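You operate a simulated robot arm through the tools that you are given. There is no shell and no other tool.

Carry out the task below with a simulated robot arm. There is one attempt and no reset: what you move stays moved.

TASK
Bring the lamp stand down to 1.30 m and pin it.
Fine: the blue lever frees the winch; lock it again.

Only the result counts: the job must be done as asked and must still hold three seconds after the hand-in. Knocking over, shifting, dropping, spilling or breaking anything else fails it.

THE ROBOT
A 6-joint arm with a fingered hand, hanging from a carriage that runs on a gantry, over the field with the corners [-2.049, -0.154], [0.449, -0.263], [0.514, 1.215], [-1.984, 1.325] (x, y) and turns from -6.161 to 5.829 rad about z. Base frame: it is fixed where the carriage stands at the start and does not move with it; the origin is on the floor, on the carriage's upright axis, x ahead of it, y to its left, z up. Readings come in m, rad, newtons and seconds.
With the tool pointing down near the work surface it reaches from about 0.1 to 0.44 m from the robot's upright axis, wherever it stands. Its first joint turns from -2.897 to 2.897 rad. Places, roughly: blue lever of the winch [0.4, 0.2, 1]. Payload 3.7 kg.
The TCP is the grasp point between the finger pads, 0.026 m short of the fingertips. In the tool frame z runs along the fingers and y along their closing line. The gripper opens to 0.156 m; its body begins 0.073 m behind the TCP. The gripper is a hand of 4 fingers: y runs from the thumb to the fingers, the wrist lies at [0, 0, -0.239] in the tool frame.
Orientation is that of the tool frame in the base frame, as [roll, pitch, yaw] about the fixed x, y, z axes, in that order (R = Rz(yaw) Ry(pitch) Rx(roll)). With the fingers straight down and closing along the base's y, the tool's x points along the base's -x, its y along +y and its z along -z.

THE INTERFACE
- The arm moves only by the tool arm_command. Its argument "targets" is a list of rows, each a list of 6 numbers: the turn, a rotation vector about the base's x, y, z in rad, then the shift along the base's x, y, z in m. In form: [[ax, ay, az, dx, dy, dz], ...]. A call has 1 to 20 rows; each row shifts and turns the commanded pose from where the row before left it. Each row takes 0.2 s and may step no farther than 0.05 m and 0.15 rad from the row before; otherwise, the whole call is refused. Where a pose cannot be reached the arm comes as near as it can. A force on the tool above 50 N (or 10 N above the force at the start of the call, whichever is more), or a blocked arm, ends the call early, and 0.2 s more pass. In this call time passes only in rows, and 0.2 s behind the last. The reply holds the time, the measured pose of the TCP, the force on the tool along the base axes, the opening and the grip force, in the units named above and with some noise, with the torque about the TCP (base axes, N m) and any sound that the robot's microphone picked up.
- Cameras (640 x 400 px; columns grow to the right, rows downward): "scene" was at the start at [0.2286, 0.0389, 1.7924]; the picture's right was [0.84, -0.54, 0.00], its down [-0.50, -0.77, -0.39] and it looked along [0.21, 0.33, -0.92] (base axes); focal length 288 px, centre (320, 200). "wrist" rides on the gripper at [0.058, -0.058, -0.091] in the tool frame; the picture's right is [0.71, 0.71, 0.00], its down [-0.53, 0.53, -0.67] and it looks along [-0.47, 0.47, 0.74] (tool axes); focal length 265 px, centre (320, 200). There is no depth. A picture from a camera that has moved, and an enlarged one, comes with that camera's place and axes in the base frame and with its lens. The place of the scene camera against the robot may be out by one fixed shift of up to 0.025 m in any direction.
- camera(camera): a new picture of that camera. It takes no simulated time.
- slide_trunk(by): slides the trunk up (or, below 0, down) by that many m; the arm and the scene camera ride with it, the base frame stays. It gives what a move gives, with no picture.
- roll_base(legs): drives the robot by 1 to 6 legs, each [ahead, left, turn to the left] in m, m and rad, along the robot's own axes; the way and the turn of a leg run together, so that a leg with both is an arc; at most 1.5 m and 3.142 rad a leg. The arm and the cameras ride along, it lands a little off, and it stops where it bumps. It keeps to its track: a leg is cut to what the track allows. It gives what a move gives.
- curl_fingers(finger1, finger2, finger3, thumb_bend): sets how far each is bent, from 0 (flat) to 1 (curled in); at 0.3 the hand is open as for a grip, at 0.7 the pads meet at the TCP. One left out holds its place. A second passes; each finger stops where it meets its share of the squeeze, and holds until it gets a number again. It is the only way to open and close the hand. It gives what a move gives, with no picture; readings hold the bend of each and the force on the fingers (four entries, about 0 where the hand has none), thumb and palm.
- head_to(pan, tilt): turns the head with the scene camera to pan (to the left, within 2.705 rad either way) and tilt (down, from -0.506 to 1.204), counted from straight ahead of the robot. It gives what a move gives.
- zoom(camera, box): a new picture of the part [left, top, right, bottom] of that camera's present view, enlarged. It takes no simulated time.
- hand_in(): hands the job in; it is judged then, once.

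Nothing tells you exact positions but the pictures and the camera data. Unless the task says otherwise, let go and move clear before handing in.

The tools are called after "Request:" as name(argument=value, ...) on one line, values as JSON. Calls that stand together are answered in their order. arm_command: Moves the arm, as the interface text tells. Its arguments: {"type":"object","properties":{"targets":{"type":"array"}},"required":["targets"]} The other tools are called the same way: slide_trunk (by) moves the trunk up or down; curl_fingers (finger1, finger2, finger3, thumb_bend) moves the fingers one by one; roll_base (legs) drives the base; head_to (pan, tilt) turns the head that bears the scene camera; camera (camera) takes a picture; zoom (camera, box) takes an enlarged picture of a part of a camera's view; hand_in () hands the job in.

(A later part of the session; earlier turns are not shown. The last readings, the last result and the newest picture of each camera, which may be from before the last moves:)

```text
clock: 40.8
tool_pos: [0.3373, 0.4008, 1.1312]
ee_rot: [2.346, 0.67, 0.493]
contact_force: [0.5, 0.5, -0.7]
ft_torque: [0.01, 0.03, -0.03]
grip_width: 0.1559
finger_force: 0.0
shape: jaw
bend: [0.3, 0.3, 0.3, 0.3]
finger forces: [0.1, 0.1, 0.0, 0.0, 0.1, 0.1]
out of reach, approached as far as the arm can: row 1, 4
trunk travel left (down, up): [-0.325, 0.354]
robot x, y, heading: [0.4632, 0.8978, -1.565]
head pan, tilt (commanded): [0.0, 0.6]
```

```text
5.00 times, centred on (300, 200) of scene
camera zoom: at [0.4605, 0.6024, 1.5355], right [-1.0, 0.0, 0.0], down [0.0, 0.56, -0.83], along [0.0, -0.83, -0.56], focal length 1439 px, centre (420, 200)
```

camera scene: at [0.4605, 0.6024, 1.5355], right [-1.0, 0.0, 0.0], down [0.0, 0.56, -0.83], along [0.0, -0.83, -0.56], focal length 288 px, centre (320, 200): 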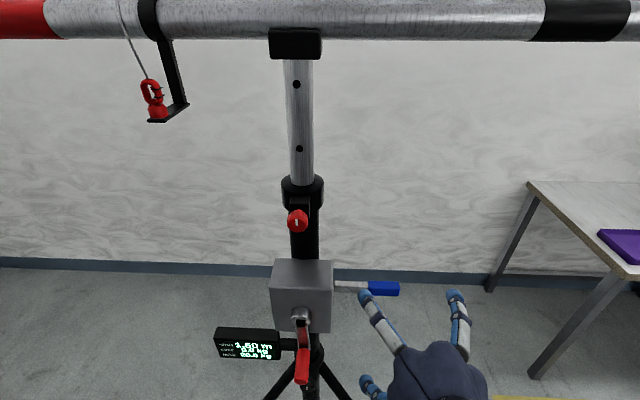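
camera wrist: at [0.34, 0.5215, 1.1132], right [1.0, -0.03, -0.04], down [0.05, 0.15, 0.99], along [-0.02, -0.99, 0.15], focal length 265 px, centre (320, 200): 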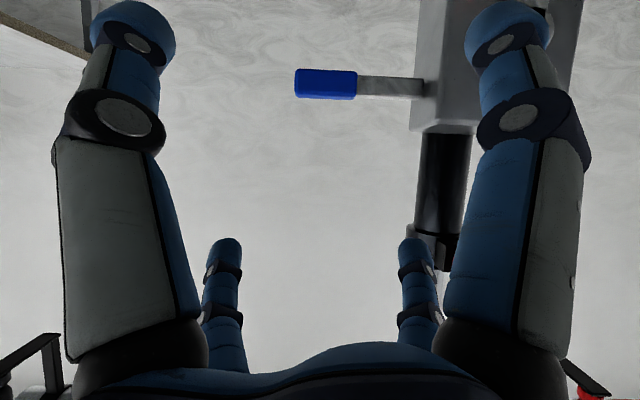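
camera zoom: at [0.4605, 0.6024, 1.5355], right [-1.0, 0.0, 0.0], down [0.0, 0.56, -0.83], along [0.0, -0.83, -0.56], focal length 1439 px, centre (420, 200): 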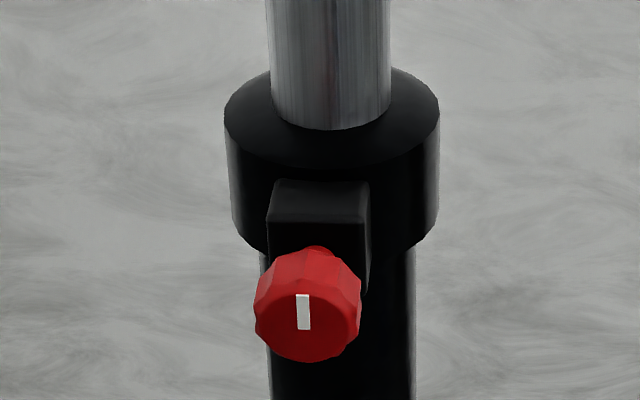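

The lever lies horizontally along −x and its bar is tallest in z, so it likely swings up or down. First I'll check the pin: orient the hand to face the knob with the closing line along x.

Request:
arm_command(targets=[[-0.0669, 0.091, 0.0328, 0.0204, -0.0051, 0.0124], [-0.0669, 0.091, 0.0328, 0.0204, -0.0051, 0.0124], [-0.0669, 0.091, 0.0328, 0.0204, -0.0051, 0.0124], [-0.0669, 0.091, 0.0328, 0.0204, -0.0051, 0.0124], [-0.0669, 0.091, 0.0328, 0.0204, -0.0051, 0.0124], [-0.0669, 0.091, 0.0328, 0.0204, -0.0051, 0.0124], [-0.0669, 0.091, 0.0328, 0.0204, -0.0051, 0.0124], [-0.0669, 0.091, 0.0328, 0.0204, -0.0051, 0.0124]])

Request:
camera(camera="wrist")

Request:
camera(camera="scene")

```text
clock: 42.6
tool_pos: [0.503, 0.3602, 1.2337]
ee_rot: [2.604, 1.566, 1.03]
contact_force: [-0.4, 0.1, 0.2]
ft_torque: [0.0, 0.0, -0.01]
grip_width: 0.1557
finger_force: 0.0
shape: jaw
bend: [0.3, 0.3, 0.3, 0.3]
finger forces: [0.0, 0.1, 0.1, 0.0, 0.0, 0.0]
trunk travel left (down, up): [-0.325, 0.354]
robot x, y, heading: [0.4609, 0.9013, -1.565]
head pan, tilt (commanded): [0.0, 0.6]
```

```text
taken
camera wrist: at [0.4458, 0.4526, 1.1755], right [0.71, 0.0, -0.71], down [0.53, 0.67, 0.53], along [0.47, -0.75, 0.47], focal length 265 px, centre (320, 200)
```

wrist: 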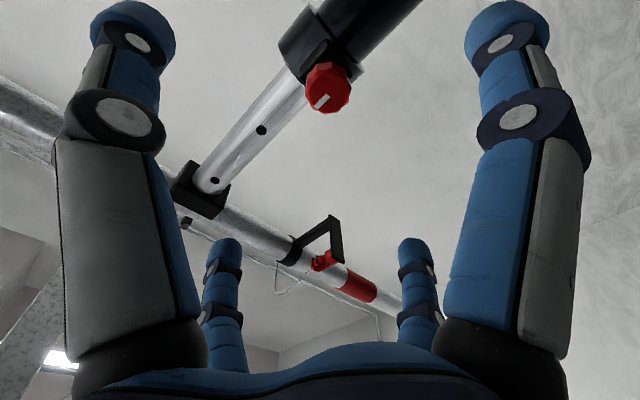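

```text
taken
camera scene: at [0.4606, 0.6025, 1.5354], right [-1.0, 0.0, 0.0], down [0.0, 0.56, -0.83], along [0.0, -0.83, -0.56], focal length 288 px, centre (320, 200)
```

scene: 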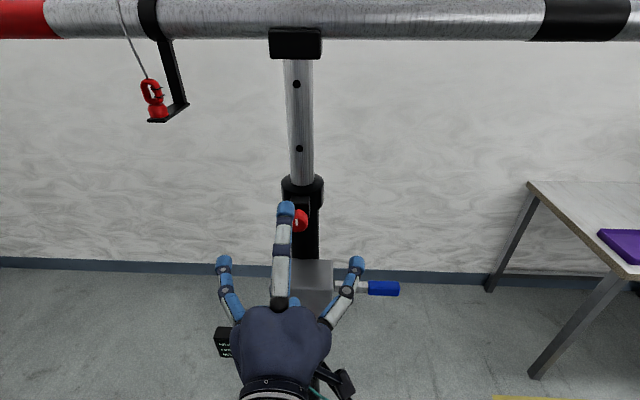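

Request:
zoom(camera="wrist", box=[265, 10, 385, 130])

```text
3.33 times, centred on (325, 70) of wrist
camera zoom: at [0.4458, 0.4526, 1.1755], right [0.71, 0.0, -0.71], down [0.53, 0.67, 0.53], along [0.47, -0.75, 0.47], focal length 885 px, centre (303, 633)
```

zoom: 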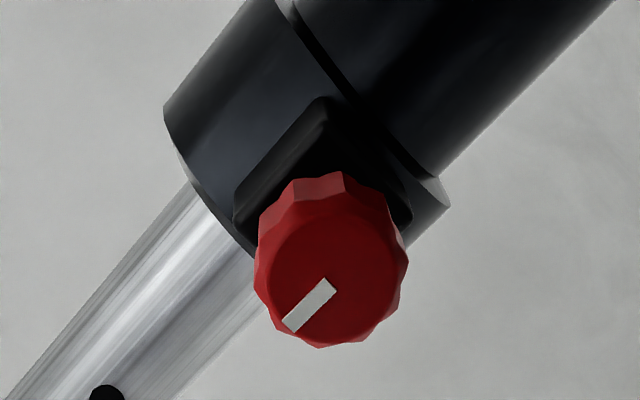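

The knob axis is near (0.5005, z 1.2205) with its face at about y≈0.245, and its mark points up. I'll bring the open hand around the knob.

Request:
arm_command(targets=[[0, 0, 0, -0.0006, -0.03, -0.0033], [0, 0, 0, -0.0006, -0.03, -0.0033], [0, 0, 0, -0.0006, -0.025, -0.0033], [0, 0, 0, -0.0006, -0.02, -0.0033]])

Request:
camera(camera="wrist")

Request:
zoom(camera="scene", box=[220, 150, 380, 330])

```text
clock: 43.6
tool_pos: [0.4871, 0.3303, 1.2706]
ee_rot: [2.899, 1.565, 1.326]
contact_force: [0.4, -0.3, 0.6]
ft_torque: [0.05, 0.0, 0.01]
grip_width: 0.1557
finger_force: 0.1
shape: jaw
bend: [0.3, 0.3, 0.3, 0.3]
finger forces: [0.0, 0.0, 0.0, 0.0, 0.0, 0.0]
out of reach, approached as far as the arm can: row 1, 2, 3, 4
trunk travel left (down, up): [-0.325, 0.354]
robot x, y, heading: [0.4654, 0.9031, -1.567]
head pan, tilt (commanded): [0.0, 0.6]
```

```text
taken
camera wrist: at [0.4283, 0.4223, 1.2117], right [0.71, 0.0, -0.71], down [0.53, 0.66, 0.53], along [0.47, -0.75, 0.47], focal length 265 px, centre (320, 200)
```

wrist: 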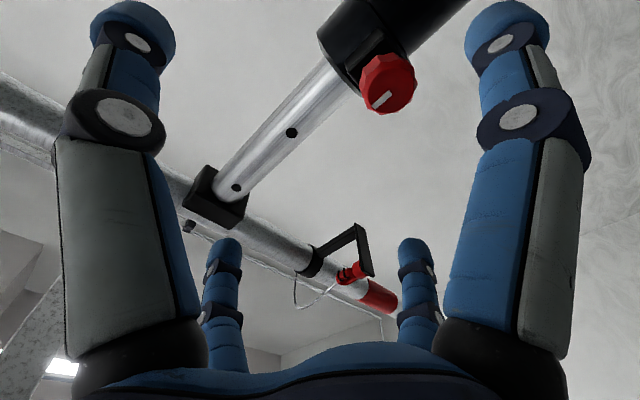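

```text
2.22 times, centred on (300, 240) of scene
camera zoom: at [0.4605, 0.6025, 1.5355], right [-1.0, 0.0, 0.0], down [0.0, 0.56, -0.83], along [0.0, -0.83, -0.56], focal length 640 px, centre (364, 111)
```

zoom: 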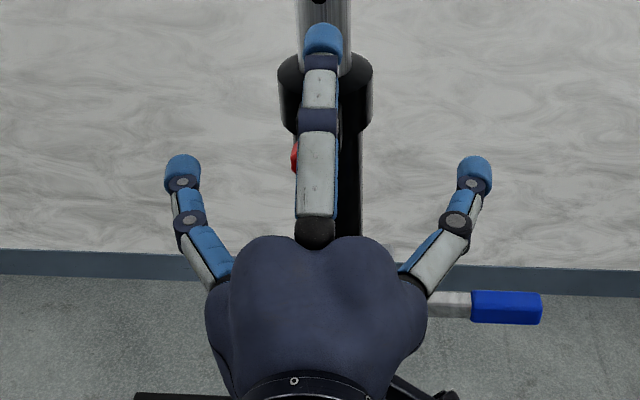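

The arm tops out about 0.4 m from its shoulder (shoulder now near z≈1.49). I'll retract, lower the trunk another 0.2 m, raise the hand, and move the base closer.

Request:
arm_command(targets=[[0, 0, 0, 0.004, 0.04, 0.01], [0, 0, 0, 0.004, 0.04, 0.01], [0, 0, 0, 0.004, 0.04, 0.01]])

Request:
slide_trunk(by=-0.2)

Request:
arm_command(targets=[[0, 0, 0, 0, 0, 0.04], [0, 0, 0, 0, 0, 0.04], [0, 0, 0, 0, 0, 0.04]])

```text
clock: 44.4
tool_pos: [0.4996, 0.4172, 1.2995]
ee_rot: [2.564, 1.569, 0.988]
contact_force: [0.1, -0.1, -0.4]
ft_torque: [-0.02, 0.01, 0.02]
grip_width: 0.156
finger_force: 0.1
shape: jaw
bend: [0.3, 0.3, 0.3, 0.3]
finger forces: [0.0, 0.0, 0.0, 0.0, 0.0, 0.0]
out of reach, approached as far as the arm can: row 3
trunk travel left (down, up): [-0.325, 0.354]
robot x, y, heading: [0.4626, 0.9026, -1.571]
head pan, tilt (commanded): [0.0, 0.6]
```

```text
clock: 46.5
tool_pos: [0.4999, 0.4159, 1.1021]
ee_rot: [2.212, 1.569, 0.637]
contact_force: [-0.6, 0.1, 0.6]
ft_torque: [0.04, 0.0, 0.04]
grip_width: 0.1559
finger_force: 0.0
shape: jaw
bend: [0.3, 0.3, 0.3, 0.3]
finger forces: [0.0, 0.0, 0.0, 0.0, 0.0, 0.0]
trunk travel left (down, up): [-0.125, 0.554]
robot x, y, heading: [0.4621, 0.895, -1.563]
head pan, tilt (commanded): [0.0, 0.6]
```

```text
clock: 47.5
tool_pos: [0.4994, 0.4184, 1.1862]
ee_rot: [-2.757, 1.552, 1.953]
contact_force: [0.2, 0.1, 0.4]
ft_torque: [-0.03, -0.02, -0.03]
grip_width: 0.1556
finger_force: 0.0
shape: jaw
bend: [0.3, 0.3, 0.3, 0.3]
finger forces: [0.1, 0.0, 0.0, 0.0, 0.0, 0.0]
trunk travel left (down, up): [-0.125, 0.554]
robot x, y, heading: [0.4623, 0.9029, -1.566]
head pan, tilt (commanded): [0.0, 0.6]
stopped in row 3: the arm was blocked; the commanded pose is now the measured one
```

Request:
camera(camera="scene")

Request:
camera(camera="wrist")

```text
taken
camera scene: at [0.4605, 0.6024, 1.3355], right [-1.0, 0.0, 0.0], down [0.0, 0.56, -0.83], along [0.0, -0.83, -0.56], focal length 288 px, centre (320, 200)
```

scene: 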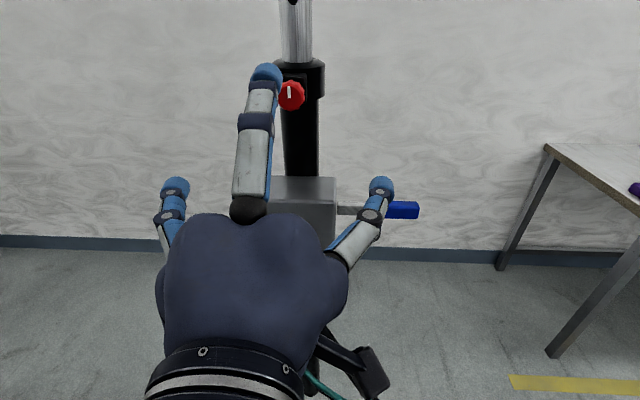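

```text
taken
camera wrist: at [0.4414, 0.5111, 1.1308], right [0.7, 0.01, -0.71], down [0.53, 0.66, 0.53], along [0.47, -0.75, 0.46], focal length 265 px, centre (320, 200)
```

wrist: 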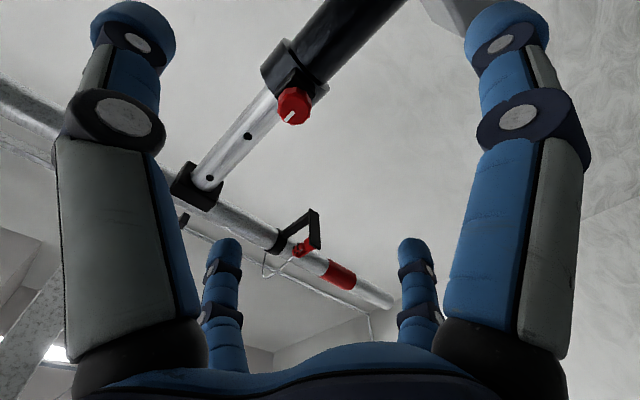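

The raised hand was likely stopped by the head/neck, so I need the shoulder higher than the work. I'll lower the hand slightly, raise the trunk 0.1 m, and then move the base in 0.1 m.

Request:
arm_command(targets=[[0, 0, 0, 0, -0.01, -0.03], [0, 0, 0, 0, -0.01, -0.03]])

Request:
slide_trunk(by=0.1)

Request:
roll_base(legs=[[0.095, 0.005, 0]])

Request:
camera(camera="wrist")

Request:
camera(camera="scene")

```text
clock: 48.1
tool_pos: [0.4992, 0.3993, 1.1261]
ee_rot: [-2.782, 1.554, 1.927]
contact_force: [0.0, 0.0, -0.4]
ft_torque: [0.03, 0.04, 0.0]
grip_width: 0.1563
finger_force: 0.1
shape: jaw
bend: [0.3, 0.3, 0.3, 0.3]
finger forces: [0.1, 0.0, 0.0, 0.1, 0.0, 0.0]
trunk travel left (down, up): [-0.125, 0.554]
robot x, y, heading: [0.4621, 0.899, -1.568]
head pan, tilt (commanded): [0.0, 0.6]
```

```text
clock: 49.5
tool_pos: [0.4992, 0.3985, 1.2264]
ee_rot: [-2.776, 1.554, 1.932]
contact_force: [-0.4, -0.9, -0.2]
ft_torque: [0.01, -0.04, 0.01]
grip_width: 0.1556
finger_force: 0.0
shape: jaw
bend: [0.3, 0.3, 0.3, 0.3]
finger forces: [0.0, 0.0, 0.0, 0.0, 0.0, 0.0]
trunk travel left (down, up): [-0.225, 0.454]
robot x, y, heading: [0.4611, 0.9035, -1.567]
head pan, tilt (commanded): [0.0, 0.6]
```

```text
clock: 50.6
tool_pos: [0.5057, 0.3048, 1.2282]
ee_rot: [-2.77, 1.554, 1.942]
contact_force: [-0.5, 0.1, 0.7]
ft_torque: [0.0, -0.03, -0.03]
grip_width: 0.1559
finger_force: 0.0
shape: jaw
bend: [0.3, 0.3, 0.3, 0.3]
finger forces: [0.0, 0.0, 0.1, 0.0, 0.1, 0.0]
trunk travel left (down, up): [-0.225, 0.454]
robot x, y, heading: [0.4655, 0.8065, -1.566]
head pan, tilt (commanded): [0.0, 0.6]
```

```text
taken
camera wrist: at [0.4476, 0.3971, 1.1708], right [0.7, 0.01, -0.71], down [0.53, 0.66, 0.53], along [0.47, -0.75, 0.46], focal length 265 px, centre (320, 200)
```

wrist: 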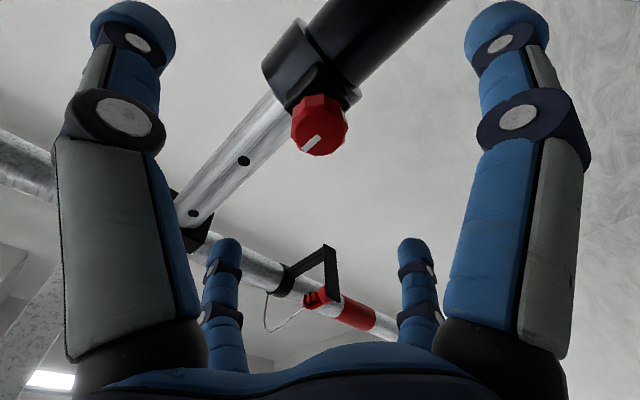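

```text
taken
camera scene: at [0.4666, 0.5078, 1.4356], right [-1.0, 0.0, 0.0], down [0.0, 0.56, -0.83], along [0.0, -0.83, -0.56], focal length 288 px, centre (320, 200)
```

scene: 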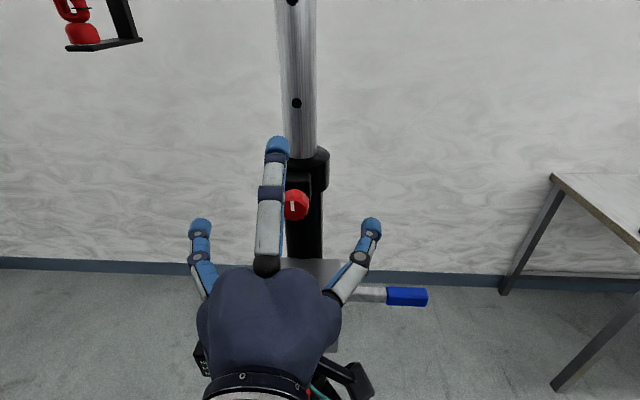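

Request:
zoom(camera="wrist", box=[250, 60, 390, 190])

```text
3.08 times, centred on (320, 125) of wrist
camera zoom: at [0.4476, 0.3971, 1.1708], right [0.7, 0.01, -0.71], down [0.53, 0.66, 0.53], along [0.47, -0.75, 0.46], focal length 817 px, centre (320, 431)
```

zoom: 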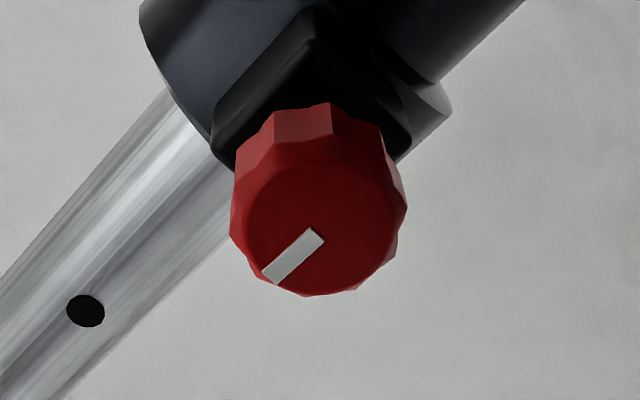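

Request:
arm_command(targets=[[0, 0, 0, -0.002, -0.02, -0.003], [0, 0, 0, -0.002, -0.02, -0.003], [0, 0, 0, -0.001, -0.016, -0.001]])

Request:
camera(camera="wrist")

Request:
zoom(camera="scene", box=[180, 100, 420, 300])

```text
clock: 51.4
tool_pos: [0.5014, 0.2471, 1.2205]
ee_rot: [-2.79, 1.553, 1.921]
contact_force: [-0.3, 1.2, 0.9]
ft_torque: [0.0, 0.0, 0.0]
grip_width: 0.1558
finger_force: 0.0
shape: jaw
bend: [0.3, 0.3, 0.3, 0.3]
finger forces: [0.1, 0.0, 0.1, 0.0, 0.1, 0.0]
trunk travel left (down, up): [-0.225, 0.454]
robot x, y, heading: [0.4681, 0.8062, -1.562]
head pan, tilt (commanded): [0.0, 0.6]
```

```text
taken
camera wrist: at [0.4436, 0.3393, 1.1636], right [0.7, 0.01, -0.71], down [0.53, 0.66, 0.53], along [0.47, -0.75, 0.46], focal length 265 px, centre (320, 200)
```

wrist: 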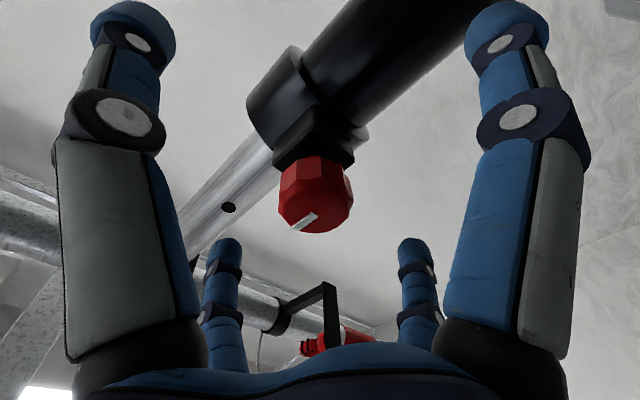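

```text
2.00 times, centred on (300, 200) of scene
camera zoom: at [0.4665, 0.5079, 1.4355], right [-1.0, 0.0, 0.0], down [0.0, 0.56, -0.83], along [0.0, -0.83, -0.56], focal length 576 px, centre (360, 200)
```

zoom: 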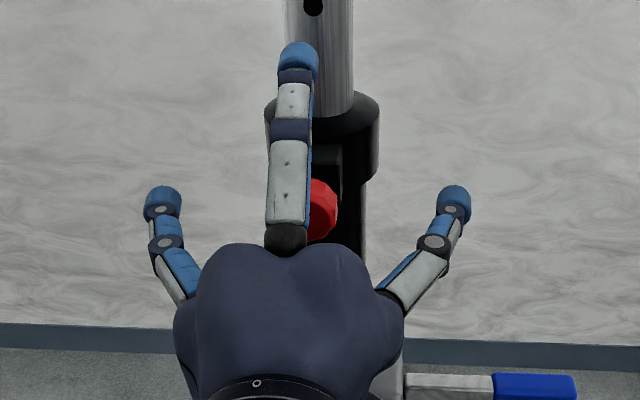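

Request:
arm_command(targets=[[0, 0, 0, -0.002, 0.005, 0.002]])

Request:
curl_fingers(finger1=0.5, finger2=0.5, finger3=0.5, thumb_bend=0.5)

Request:
camera(camera="wrist")

Request:
zoom(camera="scene", box=[180, 100, 420, 300])

```text
clock: 51.8
tool_pos: [0.5002, 0.2541, 1.2218]
ee_rot: [-2.767, 1.555, 1.945]
contact_force: [-0.1, -0.5, -0.1]
ft_torque: [-0.01, 0.0, 0.01]
grip_width: 0.156
finger_force: 0.1
shape: jaw
bend: [0.3, 0.3, 0.3, 0.3]
finger forces: [0.1, 0.0, 0.0, 0.0, 0.0, 0.1]
trunk travel left (down, up): [-0.225, 0.454]
robot x, y, heading: [0.4699, 0.8041, -1.563]
head pan, tilt (commanded): [0.0, 0.6]
```

```text
clock: 52.8
tool_pos: [0.4993, 0.2527, 1.2212]
ee_rot: [-2.773, 1.553, 1.94]
contact_force: [-0.1, 0.6, -0.5]
ft_torque: [0.01, 0.03, -0.04]
grip_width: 0.0515
finger_force: 0.1
shape: fingers
bend: [0.5, 0.5, 0.5, 0.5]
finger forces: [0.0, 0.0, 0.1, 0.0, 0.1, 0.2]
trunk travel left (down, up): [-0.225, 0.454]
robot x, y, heading: [0.4686, 0.8051, -1.565]
head pan, tilt (commanded): [0.0, 0.6]
```

```text
taken
camera wrist: at [0.4414, 0.3461, 1.1656], right [0.7, 0.01, -0.71], down [0.53, 0.66, 0.53], along [0.47, -0.75, 0.46], focal length 265 px, centre (320, 200)
```

wrist: 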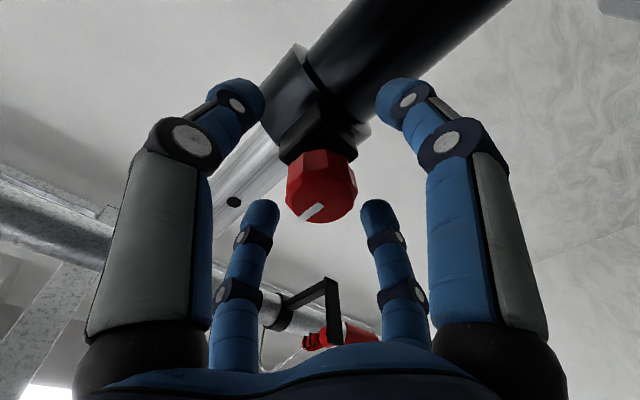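

```text
2.00 times, centred on (300, 200) of scene
camera zoom: at [0.4665, 0.508, 1.4355], right [-1.0, 0.0, 0.0], down [0.0, 0.56, -0.83], along [0.0, -0.83, -0.56], focal length 576 px, centre (360, 200)
```

zoom: 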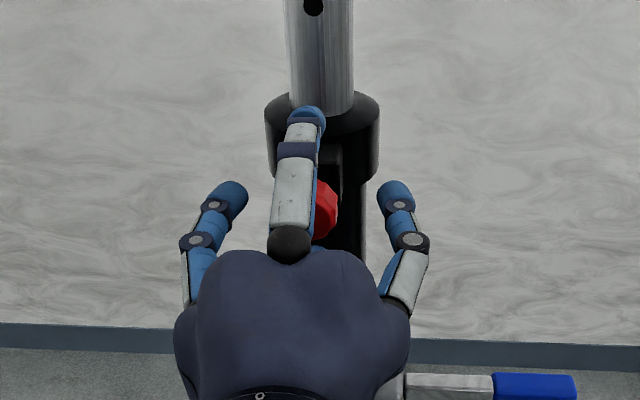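

Request:
curl_fingers(finger1=0.62, finger2=0.62, finger3=0.62, thumb_bend=0.62)

Request:
camera(camera="wrist")

```text
clock: 53.8
tool_pos: [0.4999, 0.2534, 1.2219]
ee_rot: [-2.77, 1.553, 1.941]
contact_force: [0.2, -0.5, 0.1]
ft_torque: [0.01, 0.01, 0.0]
grip_width: 0.0185
finger_force: 0.9
shape: fingers
bend: [0.62, 0.61, 0.61, 0.62]
finger forces: [0.2, 0.9, 0.9, 0.0, 0.5, 0.0]
trunk travel left (down, up): [-0.225, 0.454]
robot x, y, heading: [0.471, 0.8075, -1.566]
head pan, tilt (commanded): [0.0, 0.6]
```

```text
taken
camera wrist: at [0.4415, 0.3461, 1.1656], right [0.7, 0.01, -0.71], down [0.53, 0.66, 0.53], along [0.47, -0.75, 0.46], focal length 265 px, centre (320, 200)
```

wrist: 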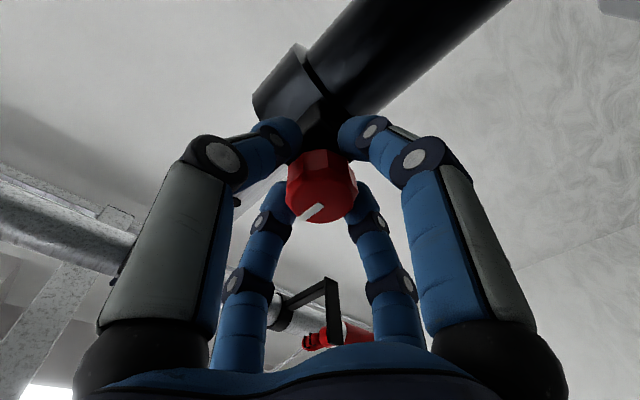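

Request:
curl_fingers(finger1=0.7, finger2=0.7, finger3=0.7, thumb_bend=0.7)

Request:
camera(camera="wrist")

```text
clock: 54.8
tool_pos: [0.4988, 0.2536, 1.2217]
ee_rot: [-2.764, 1.554, 1.947]
contact_force: [-2.2, 0.2, 0.4]
ft_torque: [0.03, 0.0, -0.03]
grip_width: 0.015
finger_force: 15.6
shape: fingers
bend: [0.63, 0.62, 0.62, 0.64]
finger forces: [6.5, 7.6, 7.4, 0.1, 10.2, 0.0]
trunk travel left (down, up): [-0.225, 0.454]
robot x, y, heading: [0.4689, 0.8033, -1.568]
head pan, tilt (commanded): [0.0, 0.6]
```

```text
taken
camera wrist: at [0.441, 0.3461, 1.1655], right [0.7, 0.01, -0.71], down [0.53, 0.66, 0.53], along [0.47, -0.75, 0.46], focal length 265 px, centre (320, 200)
```

wrist: 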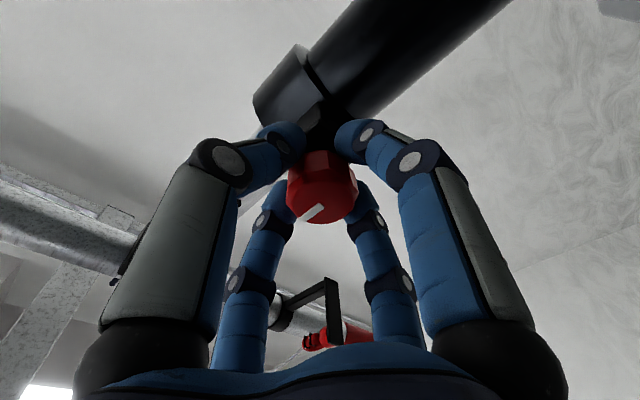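

The knob is gripped by all four fingers. I'll pull gently outward in small steps and watch the force.

Request:
arm_command(targets=[[0, 0, 0, 0, 0.003, 0]])

```text
clock: 55.2
tool_pos: [0.4991, 0.2553, 1.2214]
ee_rot: [-2.754, 1.553, 1.959]
contact_force: [-1.4, -0.8, 2.2]
ft_torque: [-0.07, 0.0, -0.01]
grip_width: 0.0149
finger_force: 15.6
shape: fingers
bend: [0.63, 0.62, 0.62, 0.64]
finger forces: [6.1, 7.6, 7.7, 0.1, 9.5, 0.0]
trunk travel left (down, up): [-0.225, 0.454]
robot x, y, heading: [0.4675, 0.8068, -1.565]
head pan, tilt (commanded): [0.0, 0.6]
```

Request:
arm_command(targets=[[0, 0, 0, 0, 0.004, 0]])

Request:
camera(camera="wrist")

```text
clock: 55.6
tool_pos: [0.499, 0.2608, 1.2211]
ee_rot: [-2.762, 1.556, 1.95]
contact_force: [-0.7, -0.5, 1.8]
ft_torque: [-0.02, 0.01, -0.01]
grip_width: 0.0148
finger_force: 15.4
shape: fingers
bend: [0.63, 0.62, 0.62, 0.64]
finger forces: [6.1, 7.7, 7.5, 0.0, 9.2, 0.1]
trunk travel left (down, up): [-0.225, 0.454]
robot x, y, heading: [0.468, 0.8083, -1.567]
head pan, tilt (commanded): [0.0, 0.6]
```

```text
taken
camera wrist: at [0.4411, 0.3532, 1.1651], right [0.7, 0.01, -0.71], down [0.53, 0.66, 0.53], along [0.48, -0.75, 0.46], focal length 265 px, centre (320, 200)
```

wrist: 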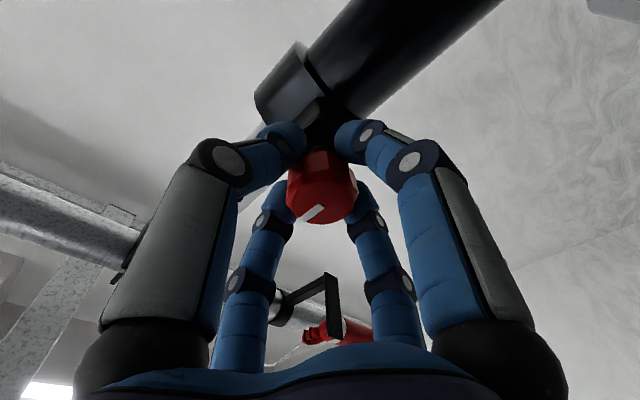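

The knob follows the hand with almost no force, so the pin is sliding out. I'll continue pulling in small steps until it stops.

Request:
arm_command(targets=[[0, 0, 0, 0, 0.004, 0]])

Request:
arm_command(targets=[[0, 0, 0, 0, 0.004, 0]])

Request:
camera(camera="wrist")

```text
clock: 56.0
tool_pos: [0.5004, 0.2633, 1.2213]
ee_rot: [-2.756, 1.552, 1.953]
contact_force: [-1.2, -0.5, 1.5]
ft_torque: [-0.04, -0.01, 0.01]
grip_width: 0.0147
finger_force: 15.3
shape: fingers
bend: [0.63, 0.62, 0.62, 0.64]
finger forces: [6.0, 7.7, 7.8, 0.0, 9.2, 0.1]
trunk travel left (down, up): [-0.225, 0.454]
robot x, y, heading: [0.4675, 0.8031, -1.562]
head pan, tilt (commanded): [0.0, 0.6]
```

```text
clock: 56.4
tool_pos: [0.4993, 0.2686, 1.2214]
ee_rot: [-2.786, 1.554, 1.926]
contact_force: [0.9, -1.1, 1.1]
ft_torque: [-0.02, 0.0, 0.04]
grip_width: 0.0151
finger_force: 15.8
shape: fingers
bend: [0.63, 0.62, 0.62, 0.64]
finger forces: [6.1, 8.5, 7.4, 0.0, 8.7, 0.1]
trunk travel left (down, up): [-0.225, 0.454]
robot x, y, heading: [0.4651, 0.805, -1.565]
head pan, tilt (commanded): [0.0, 0.6]
```

```text
taken
camera wrist: at [0.4411, 0.361, 1.1651], right [0.7, 0.01, -0.71], down [0.53, 0.66, 0.53], along [0.48, -0.75, 0.46], focal length 265 px, centre (320, 200)
```

wrist: 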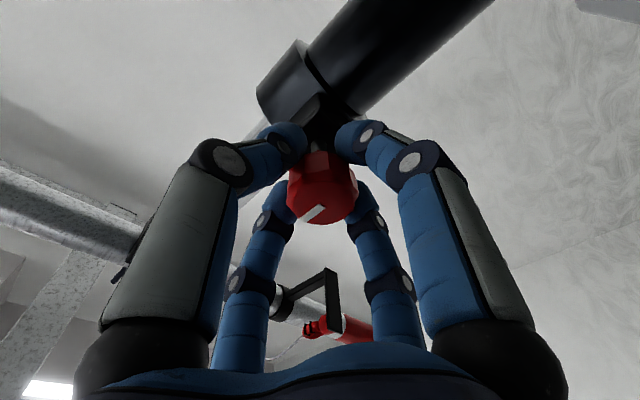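

Request:
zoom(camera="wrist", box=[250, 80, 390, 230])

Request:
arm_command(targets=[[0, 0, 0, 0, 0.004, 0]])

Request:
zoom(camera="wrist", box=[250, 80, 390, 230])

```text
2.67 times, centred on (320, 155) of wrist
camera zoom: at [0.4411, 0.361, 1.1651], right [0.7, 0.01, -0.71], down [0.53, 0.66, 0.53], along [0.48, -0.75, 0.46], focal length 708 px, centre (320, 320)
```

zoom: 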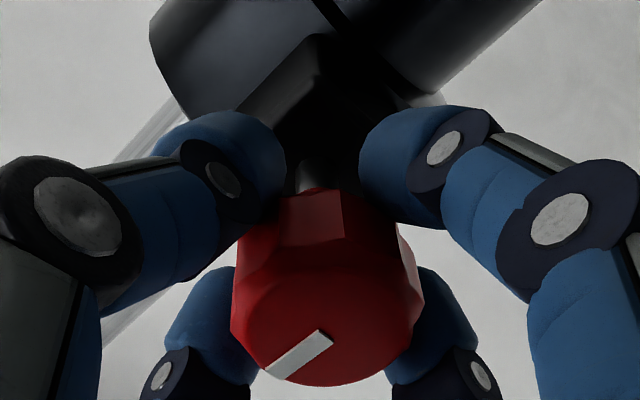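

```text
clock: 56.8
tool_pos: [0.4991, 0.2727, 1.222]
ee_rot: [-2.739, 1.554, 1.974]
contact_force: [1.6, -0.5, 1.8]
ft_torque: [-0.04, -0.02, 0.1]
grip_width: 0.0147
finger_force: 15.0
shape: fingers
bend: [0.63, 0.62, 0.62, 0.64]
finger forces: [5.9, 8.9, 7.4, 0.0, 8.4, 0.0]
trunk travel left (down, up): [-0.225, 0.454]
robot x, y, heading: [0.4694, 0.8017, -1.568]
head pan, tilt (commanded): [0.0, 0.6]
```

```text
2.67 times, centred on (320, 155) of wrist
camera zoom: at [0.4411, 0.3652, 1.1652], right [0.7, 0.01, -0.71], down [0.53, 0.66, 0.53], along [0.48, -0.75, 0.46], focal length 708 px, centre (320, 320)
```

zoom: 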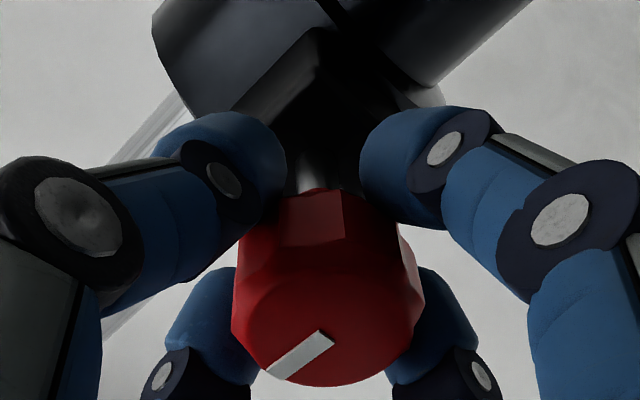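

Request:
arm_command(targets=[[0, 0, 0, 0, 0.004, 0]])

Request:
zoom(camera="wrist", box=[250, 80, 390, 230])

```text
clock: 57.2
tool_pos: [0.4986, 0.2784, 1.2224]
ee_rot: [-2.759, 1.552, 1.952]
contact_force: [0.9, 0.3, 2.0]
ft_torque: [-0.05, 0.01, 0.09]
grip_width: 0.0148
finger_force: 15.5
shape: fingers
bend: [0.63, 0.62, 0.62, 0.64]
finger forces: [5.9, 8.9, 7.5, 0.1, 8.5, 0.0]
trunk travel left (down, up): [-0.225, 0.454]
robot x, y, heading: [0.4706, 0.8088, -1.566]
head pan, tilt (commanded): [0.0, 0.6]
```

```text
2.67 times, centred on (320, 155) of wrist
camera zoom: at [0.4413, 0.3698, 1.1651], right [0.7, 0.01, -0.71], down [0.53, 0.66, 0.53], along [0.48, -0.75, 0.46], focal length 708 px, centre (320, 320)
```

zoom: 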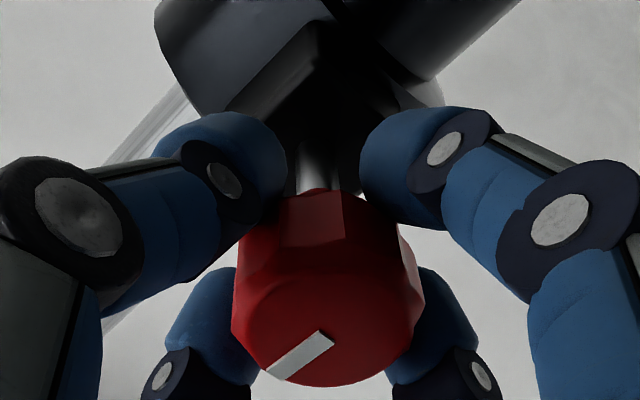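

Request:
arm_command(targets=[[0, 0, 0, 0, 0.004, 0]])

Request:
zoom(camera="wrist", box=[250, 80, 390, 230])

Request:
zoom(camera="scene", box=[180, 100, 420, 300])

```text
clock: 57.6
tool_pos: [0.5009, 0.2804, 1.221]
ee_rot: [-2.816, 1.553, 1.895]
contact_force: [1.6, 0.0, 1.5]
ft_torque: [-0.05, -0.01, 0.11]
grip_width: 0.0148
finger_force: 15.3
shape: fingers
bend: [0.63, 0.62, 0.62, 0.64]
finger forces: [6.0, 9.0, 7.5, 0.0, 8.3, 0.0]
trunk travel left (down, up): [-0.225, 0.454]
robot x, y, heading: [0.4671, 0.8053, -1.563]
head pan, tilt (commanded): [0.0, 0.6]
```

```text
2.67 times, centred on (320, 155) of wrist
camera zoom: at [0.4414, 0.3735, 1.1652], right [0.7, 0.01, -0.71], down [0.53, 0.66, 0.53], along [0.47, -0.75, 0.46], focal length 708 px, centre (320, 320)
```

zoom: 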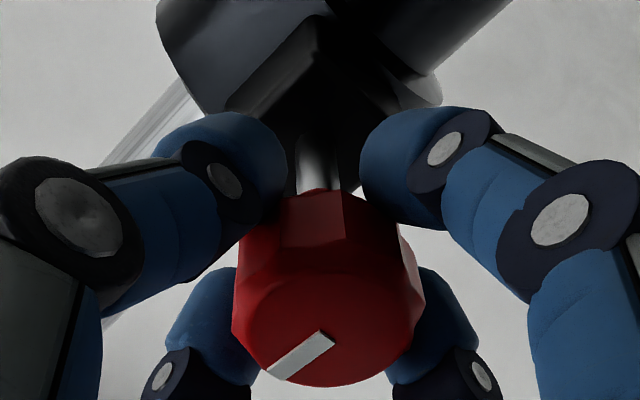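

```text
2.00 times, centred on (300, 200) of scene
camera zoom: at [0.4667, 0.5078, 1.4355], right [-1.0, 0.0, 0.0], down [0.0, 0.56, -0.83], along [0.0, -0.83, -0.56], focal length 576 px, centre (360, 200)
```

zoom: 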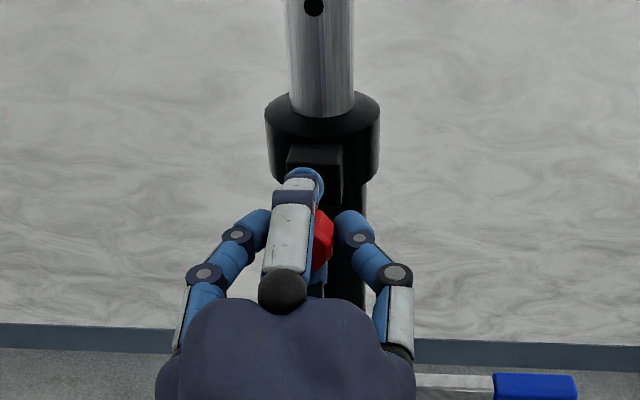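

Request:
arm_command(targets=[[0, 0, 0, 0, 0.004, 0]])

Request:
zoom(camera="wrist", box=[250, 80, 390, 230])

```text
clock: 58.0
tool_pos: [0.5003, 0.2855, 1.2223]
ee_rot: [-2.748, 1.553, 1.961]
contact_force: [2.3, -0.4, 0.5]
ft_torque: [-0.01, -0.03, 0.13]
grip_width: 0.0149
finger_force: 15.0
shape: fingers
bend: [0.63, 0.62, 0.62, 0.64]
finger forces: [6.2, 9.5, 7.1, 0.1, 8.2, 0.0]
trunk travel left (down, up): [-0.225, 0.454]
robot x, y, heading: [0.4679, 0.8068, -1.562]
head pan, tilt (commanded): [0.0, 0.6]
```

```text
2.67 times, centred on (320, 155) of wrist
camera zoom: at [0.4413, 0.3781, 1.1654], right [0.7, 0.01, -0.71], down [0.53, 0.66, 0.53], along [0.48, -0.75, 0.46], focal length 708 px, centre (320, 320)
```

zoom: 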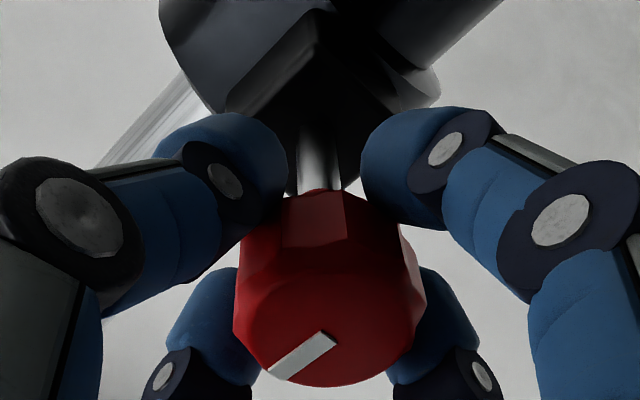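

Request:
arm_command(targets=[[0, 0, 0, 0, 0.004, 0]])

Request:
zoom(camera="wrist", box=[250, 80, 390, 230])

```text
clock: 58.4
tool_pos: [0.4994, 0.2898, 1.2209]
ee_rot: [-2.825, 1.553, 1.888]
contact_force: [4.1, -4.2, -0.2]
ft_torque: [-0.03, -0.02, 0.14]
grip_width: 0.015
finger_force: 14.8
shape: fingers
bend: [0.63, 0.62, 0.62, 0.65]
finger forces: [5.9, 9.6, 6.9, 0.0, 7.5, 0.0]
trunk travel left (down, up): [-0.225, 0.454]
robot x, y, heading: [0.4622, 0.8057, -1.568]
head pan, tilt (commanded): [0.0, 0.6]
```

```text
2.67 times, centred on (320, 155) of wrist
camera zoom: at [0.4411, 0.3814, 1.1653], right [0.7, 0.01, -0.71], down [0.53, 0.66, 0.53], along [0.47, -0.75, 0.46], focal length 708 px, centre (320, 320)
```

zoom: 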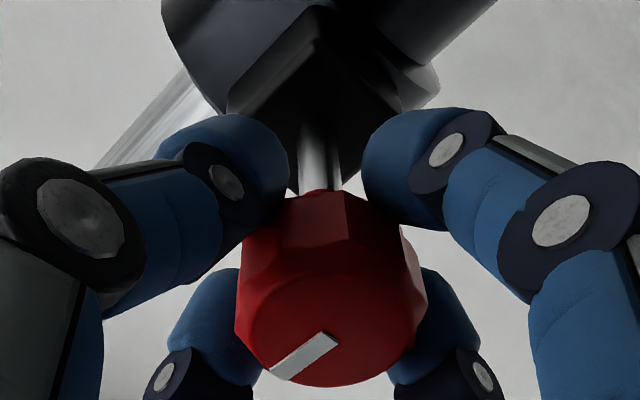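

The pin hit its end stop after about 35 mm of travel, so it is fully out. I'll ease off a little, open the hand and see whether it stays out.

Request:
arm_command(targets=[[0, 0, 0, 0, -0.002, 0]])

Request:
curl_fingers(finger1=0.5, finger2=0.5, finger3=0.5, thumb_bend=0.5)

Request:
camera(camera="wrist")

```text
clock: 58.8
tool_pos: [0.5002, 0.2876, 1.2217]
ee_rot: [-2.749, 1.556, 1.962]
contact_force: [3.5, 1.1, 0.3]
ft_torque: [0.0, -0.02, 0.16]
grip_width: 0.0145
finger_force: 15.2
shape: fingers
bend: [0.63, 0.62, 0.62, 0.65]
finger forces: [6.0, 9.4, 7.5, 0.0, 8.1, 0.1]
trunk travel left (down, up): [-0.225, 0.454]
robot x, y, heading: [0.4645, 0.8032, -1.563]
head pan, tilt (commanded): [0.0, 0.6]
```

```text
clock: 59.8
tool_pos: [0.498, 0.2866, 1.2227]
ee_rot: [-2.773, 1.552, 1.94]
contact_force: [-1.1, -0.2, -0.1]
ft_torque: [0.01, 0.02, -0.02]
grip_width: 0.0505
finger_force: 0.2
shape: fingers
bend: [0.5, 0.5, 0.5, 0.5]
finger forces: [0.1, 0.0, 0.0, 0.0, 0.0, 0.0]
trunk travel left (down, up): [-0.225, 0.454]
robot x, y, heading: [0.4723, 0.8058, -1.565]
head pan, tilt (commanded): [0.0, 0.6]
```

```text
taken
camera wrist: at [0.4406, 0.3798, 1.1649], right [0.7, 0.01, -0.71], down [0.53, 0.66, 0.53], along [0.47, -0.75, 0.46], focal length 265 px, centre (320, 200)
```

wrist: 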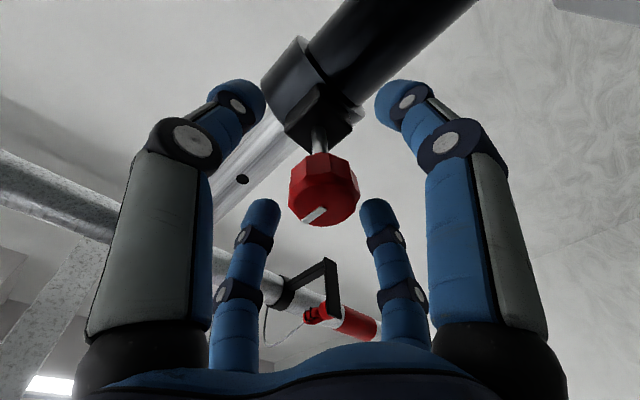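

The pin stays out on its own. Next I'll open fully, back off, and check the display.

Request:
curl_fingers(finger1=0.3, finger2=0.3, finger3=0.3, thumb_bend=0.3)

Request:
arm_command(targets=[[0, 0, 0, 0, 0.03, 0], [0, 0, 0, 0, 0.03, 0], [0, 0, 0, -0.03, 0.02, -0.02], [0, 0, 0, -0.03, 0.01, -0.03], [0, 0, 0, -0.04, 0.0, -0.02]])

Request:
camera(camera="scene")

Request:
camera(camera="wrist")

```text
clock: 60.8
tool_pos: [0.4996, 0.2867, 1.2215]
ee_rot: [-2.771, 1.553, 1.94]
contact_force: [-1.2, 0.8, 0.6]
ft_torque: [-0.02, -0.02, 0.0]
grip_width: 0.106
finger_force: 0.1
shape: fingers
bend: [0.3, 0.3, 0.3, 0.3]
finger forces: [0.0, 0.0, 0.0, 0.0, 0.0, 0.0]
trunk travel left (down, up): [-0.225, 0.454]
robot x, y, heading: [0.4665, 0.8036, -1.566]
head pan, tilt (commanded): [0.0, 0.6]
```

```text
clock: 62.0
tool_pos: [0.3986, 0.3178, 1.1647]
ee_rot: [-2.756, 1.555, 1.955]
contact_force: [0.1, 0.0, 0.3]
ft_torque: [-0.02, 0.03, 0.01]
grip_width: 0.1063
finger_force: 0.1
shape: fingers
bend: [0.3, 0.3, 0.3, 0.3]
finger forces: [0.0, 0.1, 0.1, 0.0, 0.0, 0.1]
out of reach, approached as far as the arm can: row 2, 3, 4
trunk travel left (down, up): [-0.225, 0.454]
robot x, y, heading: [0.4704, 0.8091, -1.564]
head pan, tilt (commanded): [0.0, 0.6]
```

```text
taken
camera scene: at [0.4664, 0.508, 1.4355], right [-1.0, 0.0, 0.0], down [0.0, 0.56, -0.83], along [0.0, -0.83, -0.56], focal length 288 px, centre (320, 200)
```

scene: 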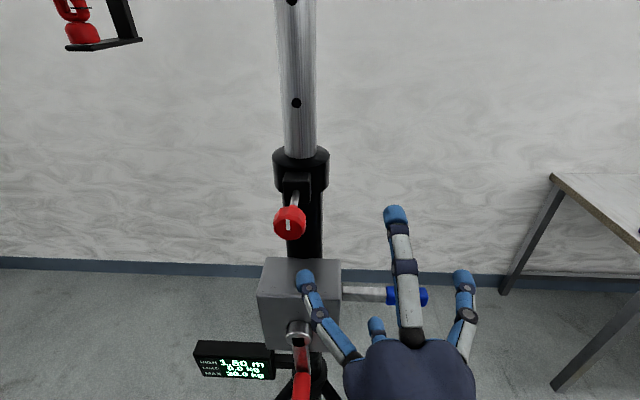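

```text
taken
camera wrist: at [0.341, 0.4105, 1.1081], right [0.7, 0.01, -0.71], down [0.53, 0.66, 0.53], along [0.47, -0.75, 0.46], focal length 265 px, centre (320, 200)
```

wrist: 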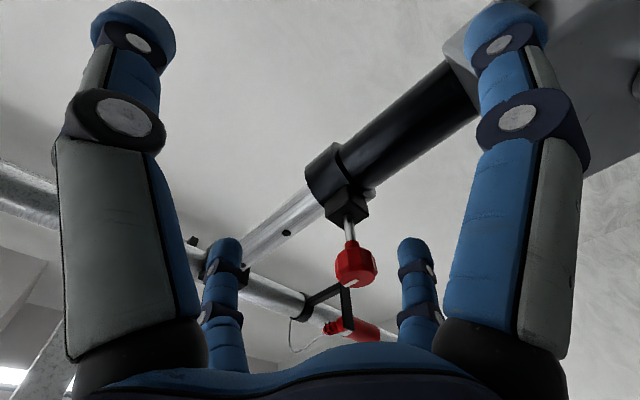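

Request:
zoom(camera="scene", box=[190, 325, 310, 395])

```text
5.33 times, centred on (250, 360) of scene
camera zoom: at [0.4664, 0.508, 1.4355], right [-1.0, 0.0, 0.0], down [0.0, 0.56, -0.83], along [0.0, -0.83, -0.56], focal length 1535 px, centre (693, -653)
```

zoom: 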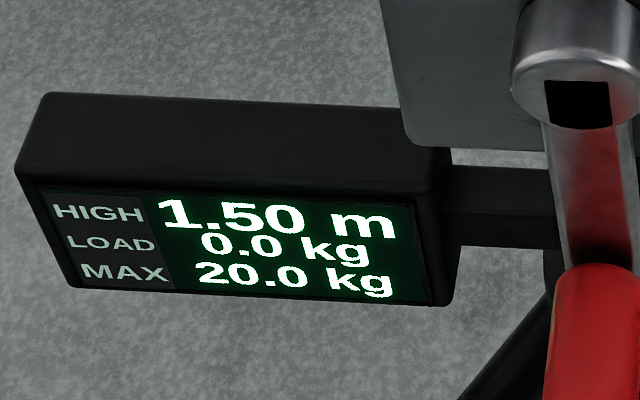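

Height still reads 1.50 m with the winch holding. Next the lever: I'll shift the base toward −x, lower the trunk, and roll the hand 45° so two fingers pass above and two below the lever.

Request:
roll_base(legs=[[0, -0.085, 0]])

Request:
slide_trunk(by=-0.15)

Request:
arm_command(targets=[[0, 0.131, 0, 0, 0, 0], [0, 0.131, 0, 0, 0, 0], [0, 0.131, 0, 0, 0, 0], [0, 0.131, 0, 0, 0, 0], [0, 0.131, 0, 0, 0, 0], [0, 0.131, 0, 0, 0, 0]])

Request:
camera(camera="wrist")

Request:
camera(camera="scene")

```text
clock: 63.1
tool_pos: [0.3183, 0.317, 1.1647]
ee_rot: [-2.757, 1.554, 1.956]
contact_force: [-0.1, 0.4, -0.2]
ft_torque: [-0.04, 0.03, 0.0]
grip_width: 0.1064
finger_force: 0.0
shape: fingers
bend: [0.3, 0.3, 0.3, 0.3]
finger forces: [0.0, 0.1, 0.0, 0.1, 0.1, 0.0]
trunk travel left (down, up): [-0.225, 0.454]
robot x, y, heading: [0.3835, 0.8054, -1.566]
head pan, tilt (commanded): [0.0, 0.6]
```

```text
clock: 64.8
tool_pos: [0.3187, 0.3169, 1.015]
ee_rot: [-2.775, 1.553, 1.94]
contact_force: [0.7, -1.3, 0.5]
ft_torque: [-0.03, 0.01, -0.01]
grip_width: 0.1065
finger_force: 0.0
shape: fingers
bend: [0.3, 0.3, 0.3, 0.3]
finger forces: [0.0, 0.0, 0.0, 0.0, 0.0, 0.0]
trunk travel left (down, up): [-0.075, 0.604]
robot x, y, heading: [0.3825, 0.8044, -1.565]
head pan, tilt (commanded): [0.0, 0.6]
```

```text
clock: 66.2
tool_pos: [0.3197, 0.3155, 1.0149]
ee_rot: [-1.587, 0.777, 3.118]
contact_force: [-0.4, 0.1, 1.2]
ft_torque: [0.01, 0.01, -0.01]
grip_width: 0.1067
finger_force: 0.0
shape: fingers
bend: [0.3, 0.3, 0.3, 0.3]
finger forces: [0.1, 0.1, 0.1, 0.0, 0.0, 0.1]
trunk travel left (down, up): [-0.075, 0.604]
robot x, y, heading: [0.3865, 0.8075, -1.564]
head pan, tilt (commanded): [0.0, 0.6]
```

```text
taken
camera wrist: at [0.238, 0.4091, 1.0164], right [-0.01, 0.01, -1.0], down [0.75, 0.66, 0.0], along [0.66, -0.75, -0.02], focal length 265 px, centre (320, 200)
```

wrist: 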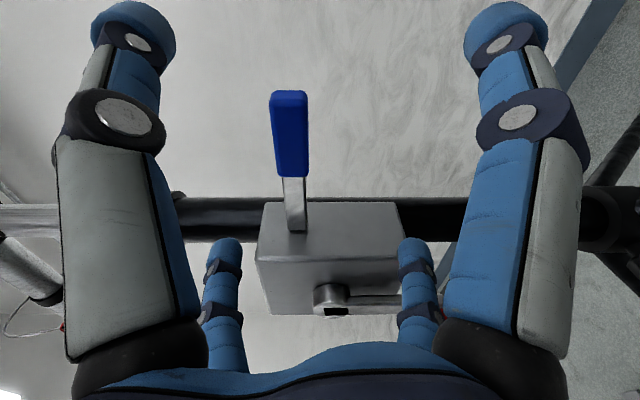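

```text
taken
camera scene: at [0.3842, 0.5075, 1.2855], right [-1.0, -0.01, 0.0], down [0.0, 0.56, -0.83], along [0.01, -0.83, -0.56], focal length 288 px, centre (320, 200)
```

scene: 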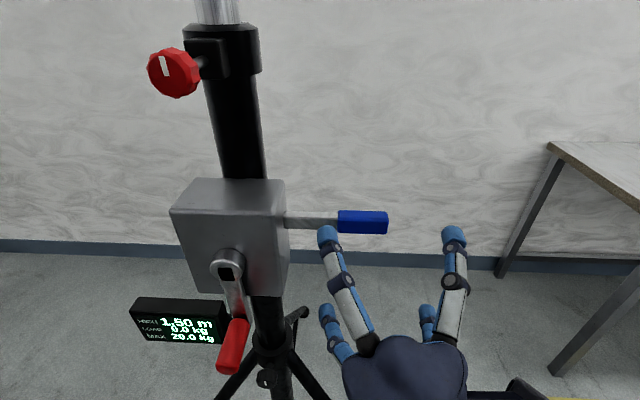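

Request:
zoom(camera="wrist", box=[240, 70, 420, 320])

Request:
zoom(camera="scene", box=[160, 160, 400, 310])

```text
1.60 times, centred on (330, 195) of wrist
camera zoom: at [0.238, 0.4091, 1.0164], right [-0.01, 0.01, -1.0], down [0.75, 0.66, 0.0], along [0.66, -0.75, -0.02], focal length 425 px, centre (304, 208)
```

zoom: 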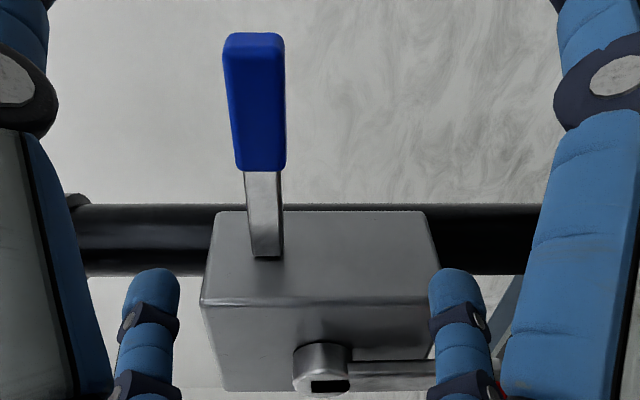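

```text
2.67 times, centred on (280, 235) of scene
camera zoom: at [0.3842, 0.5075, 1.2855], right [-1.0, -0.01, 0.0], down [0.0, 0.56, -0.83], along [0.01, -0.83, -0.56], focal length 767 px, centre (427, 107)
```

zoom: 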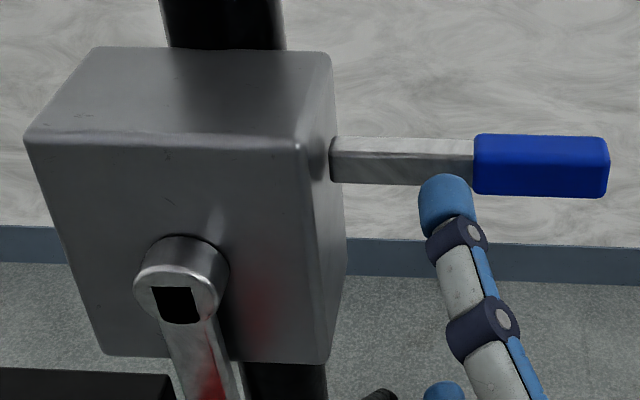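

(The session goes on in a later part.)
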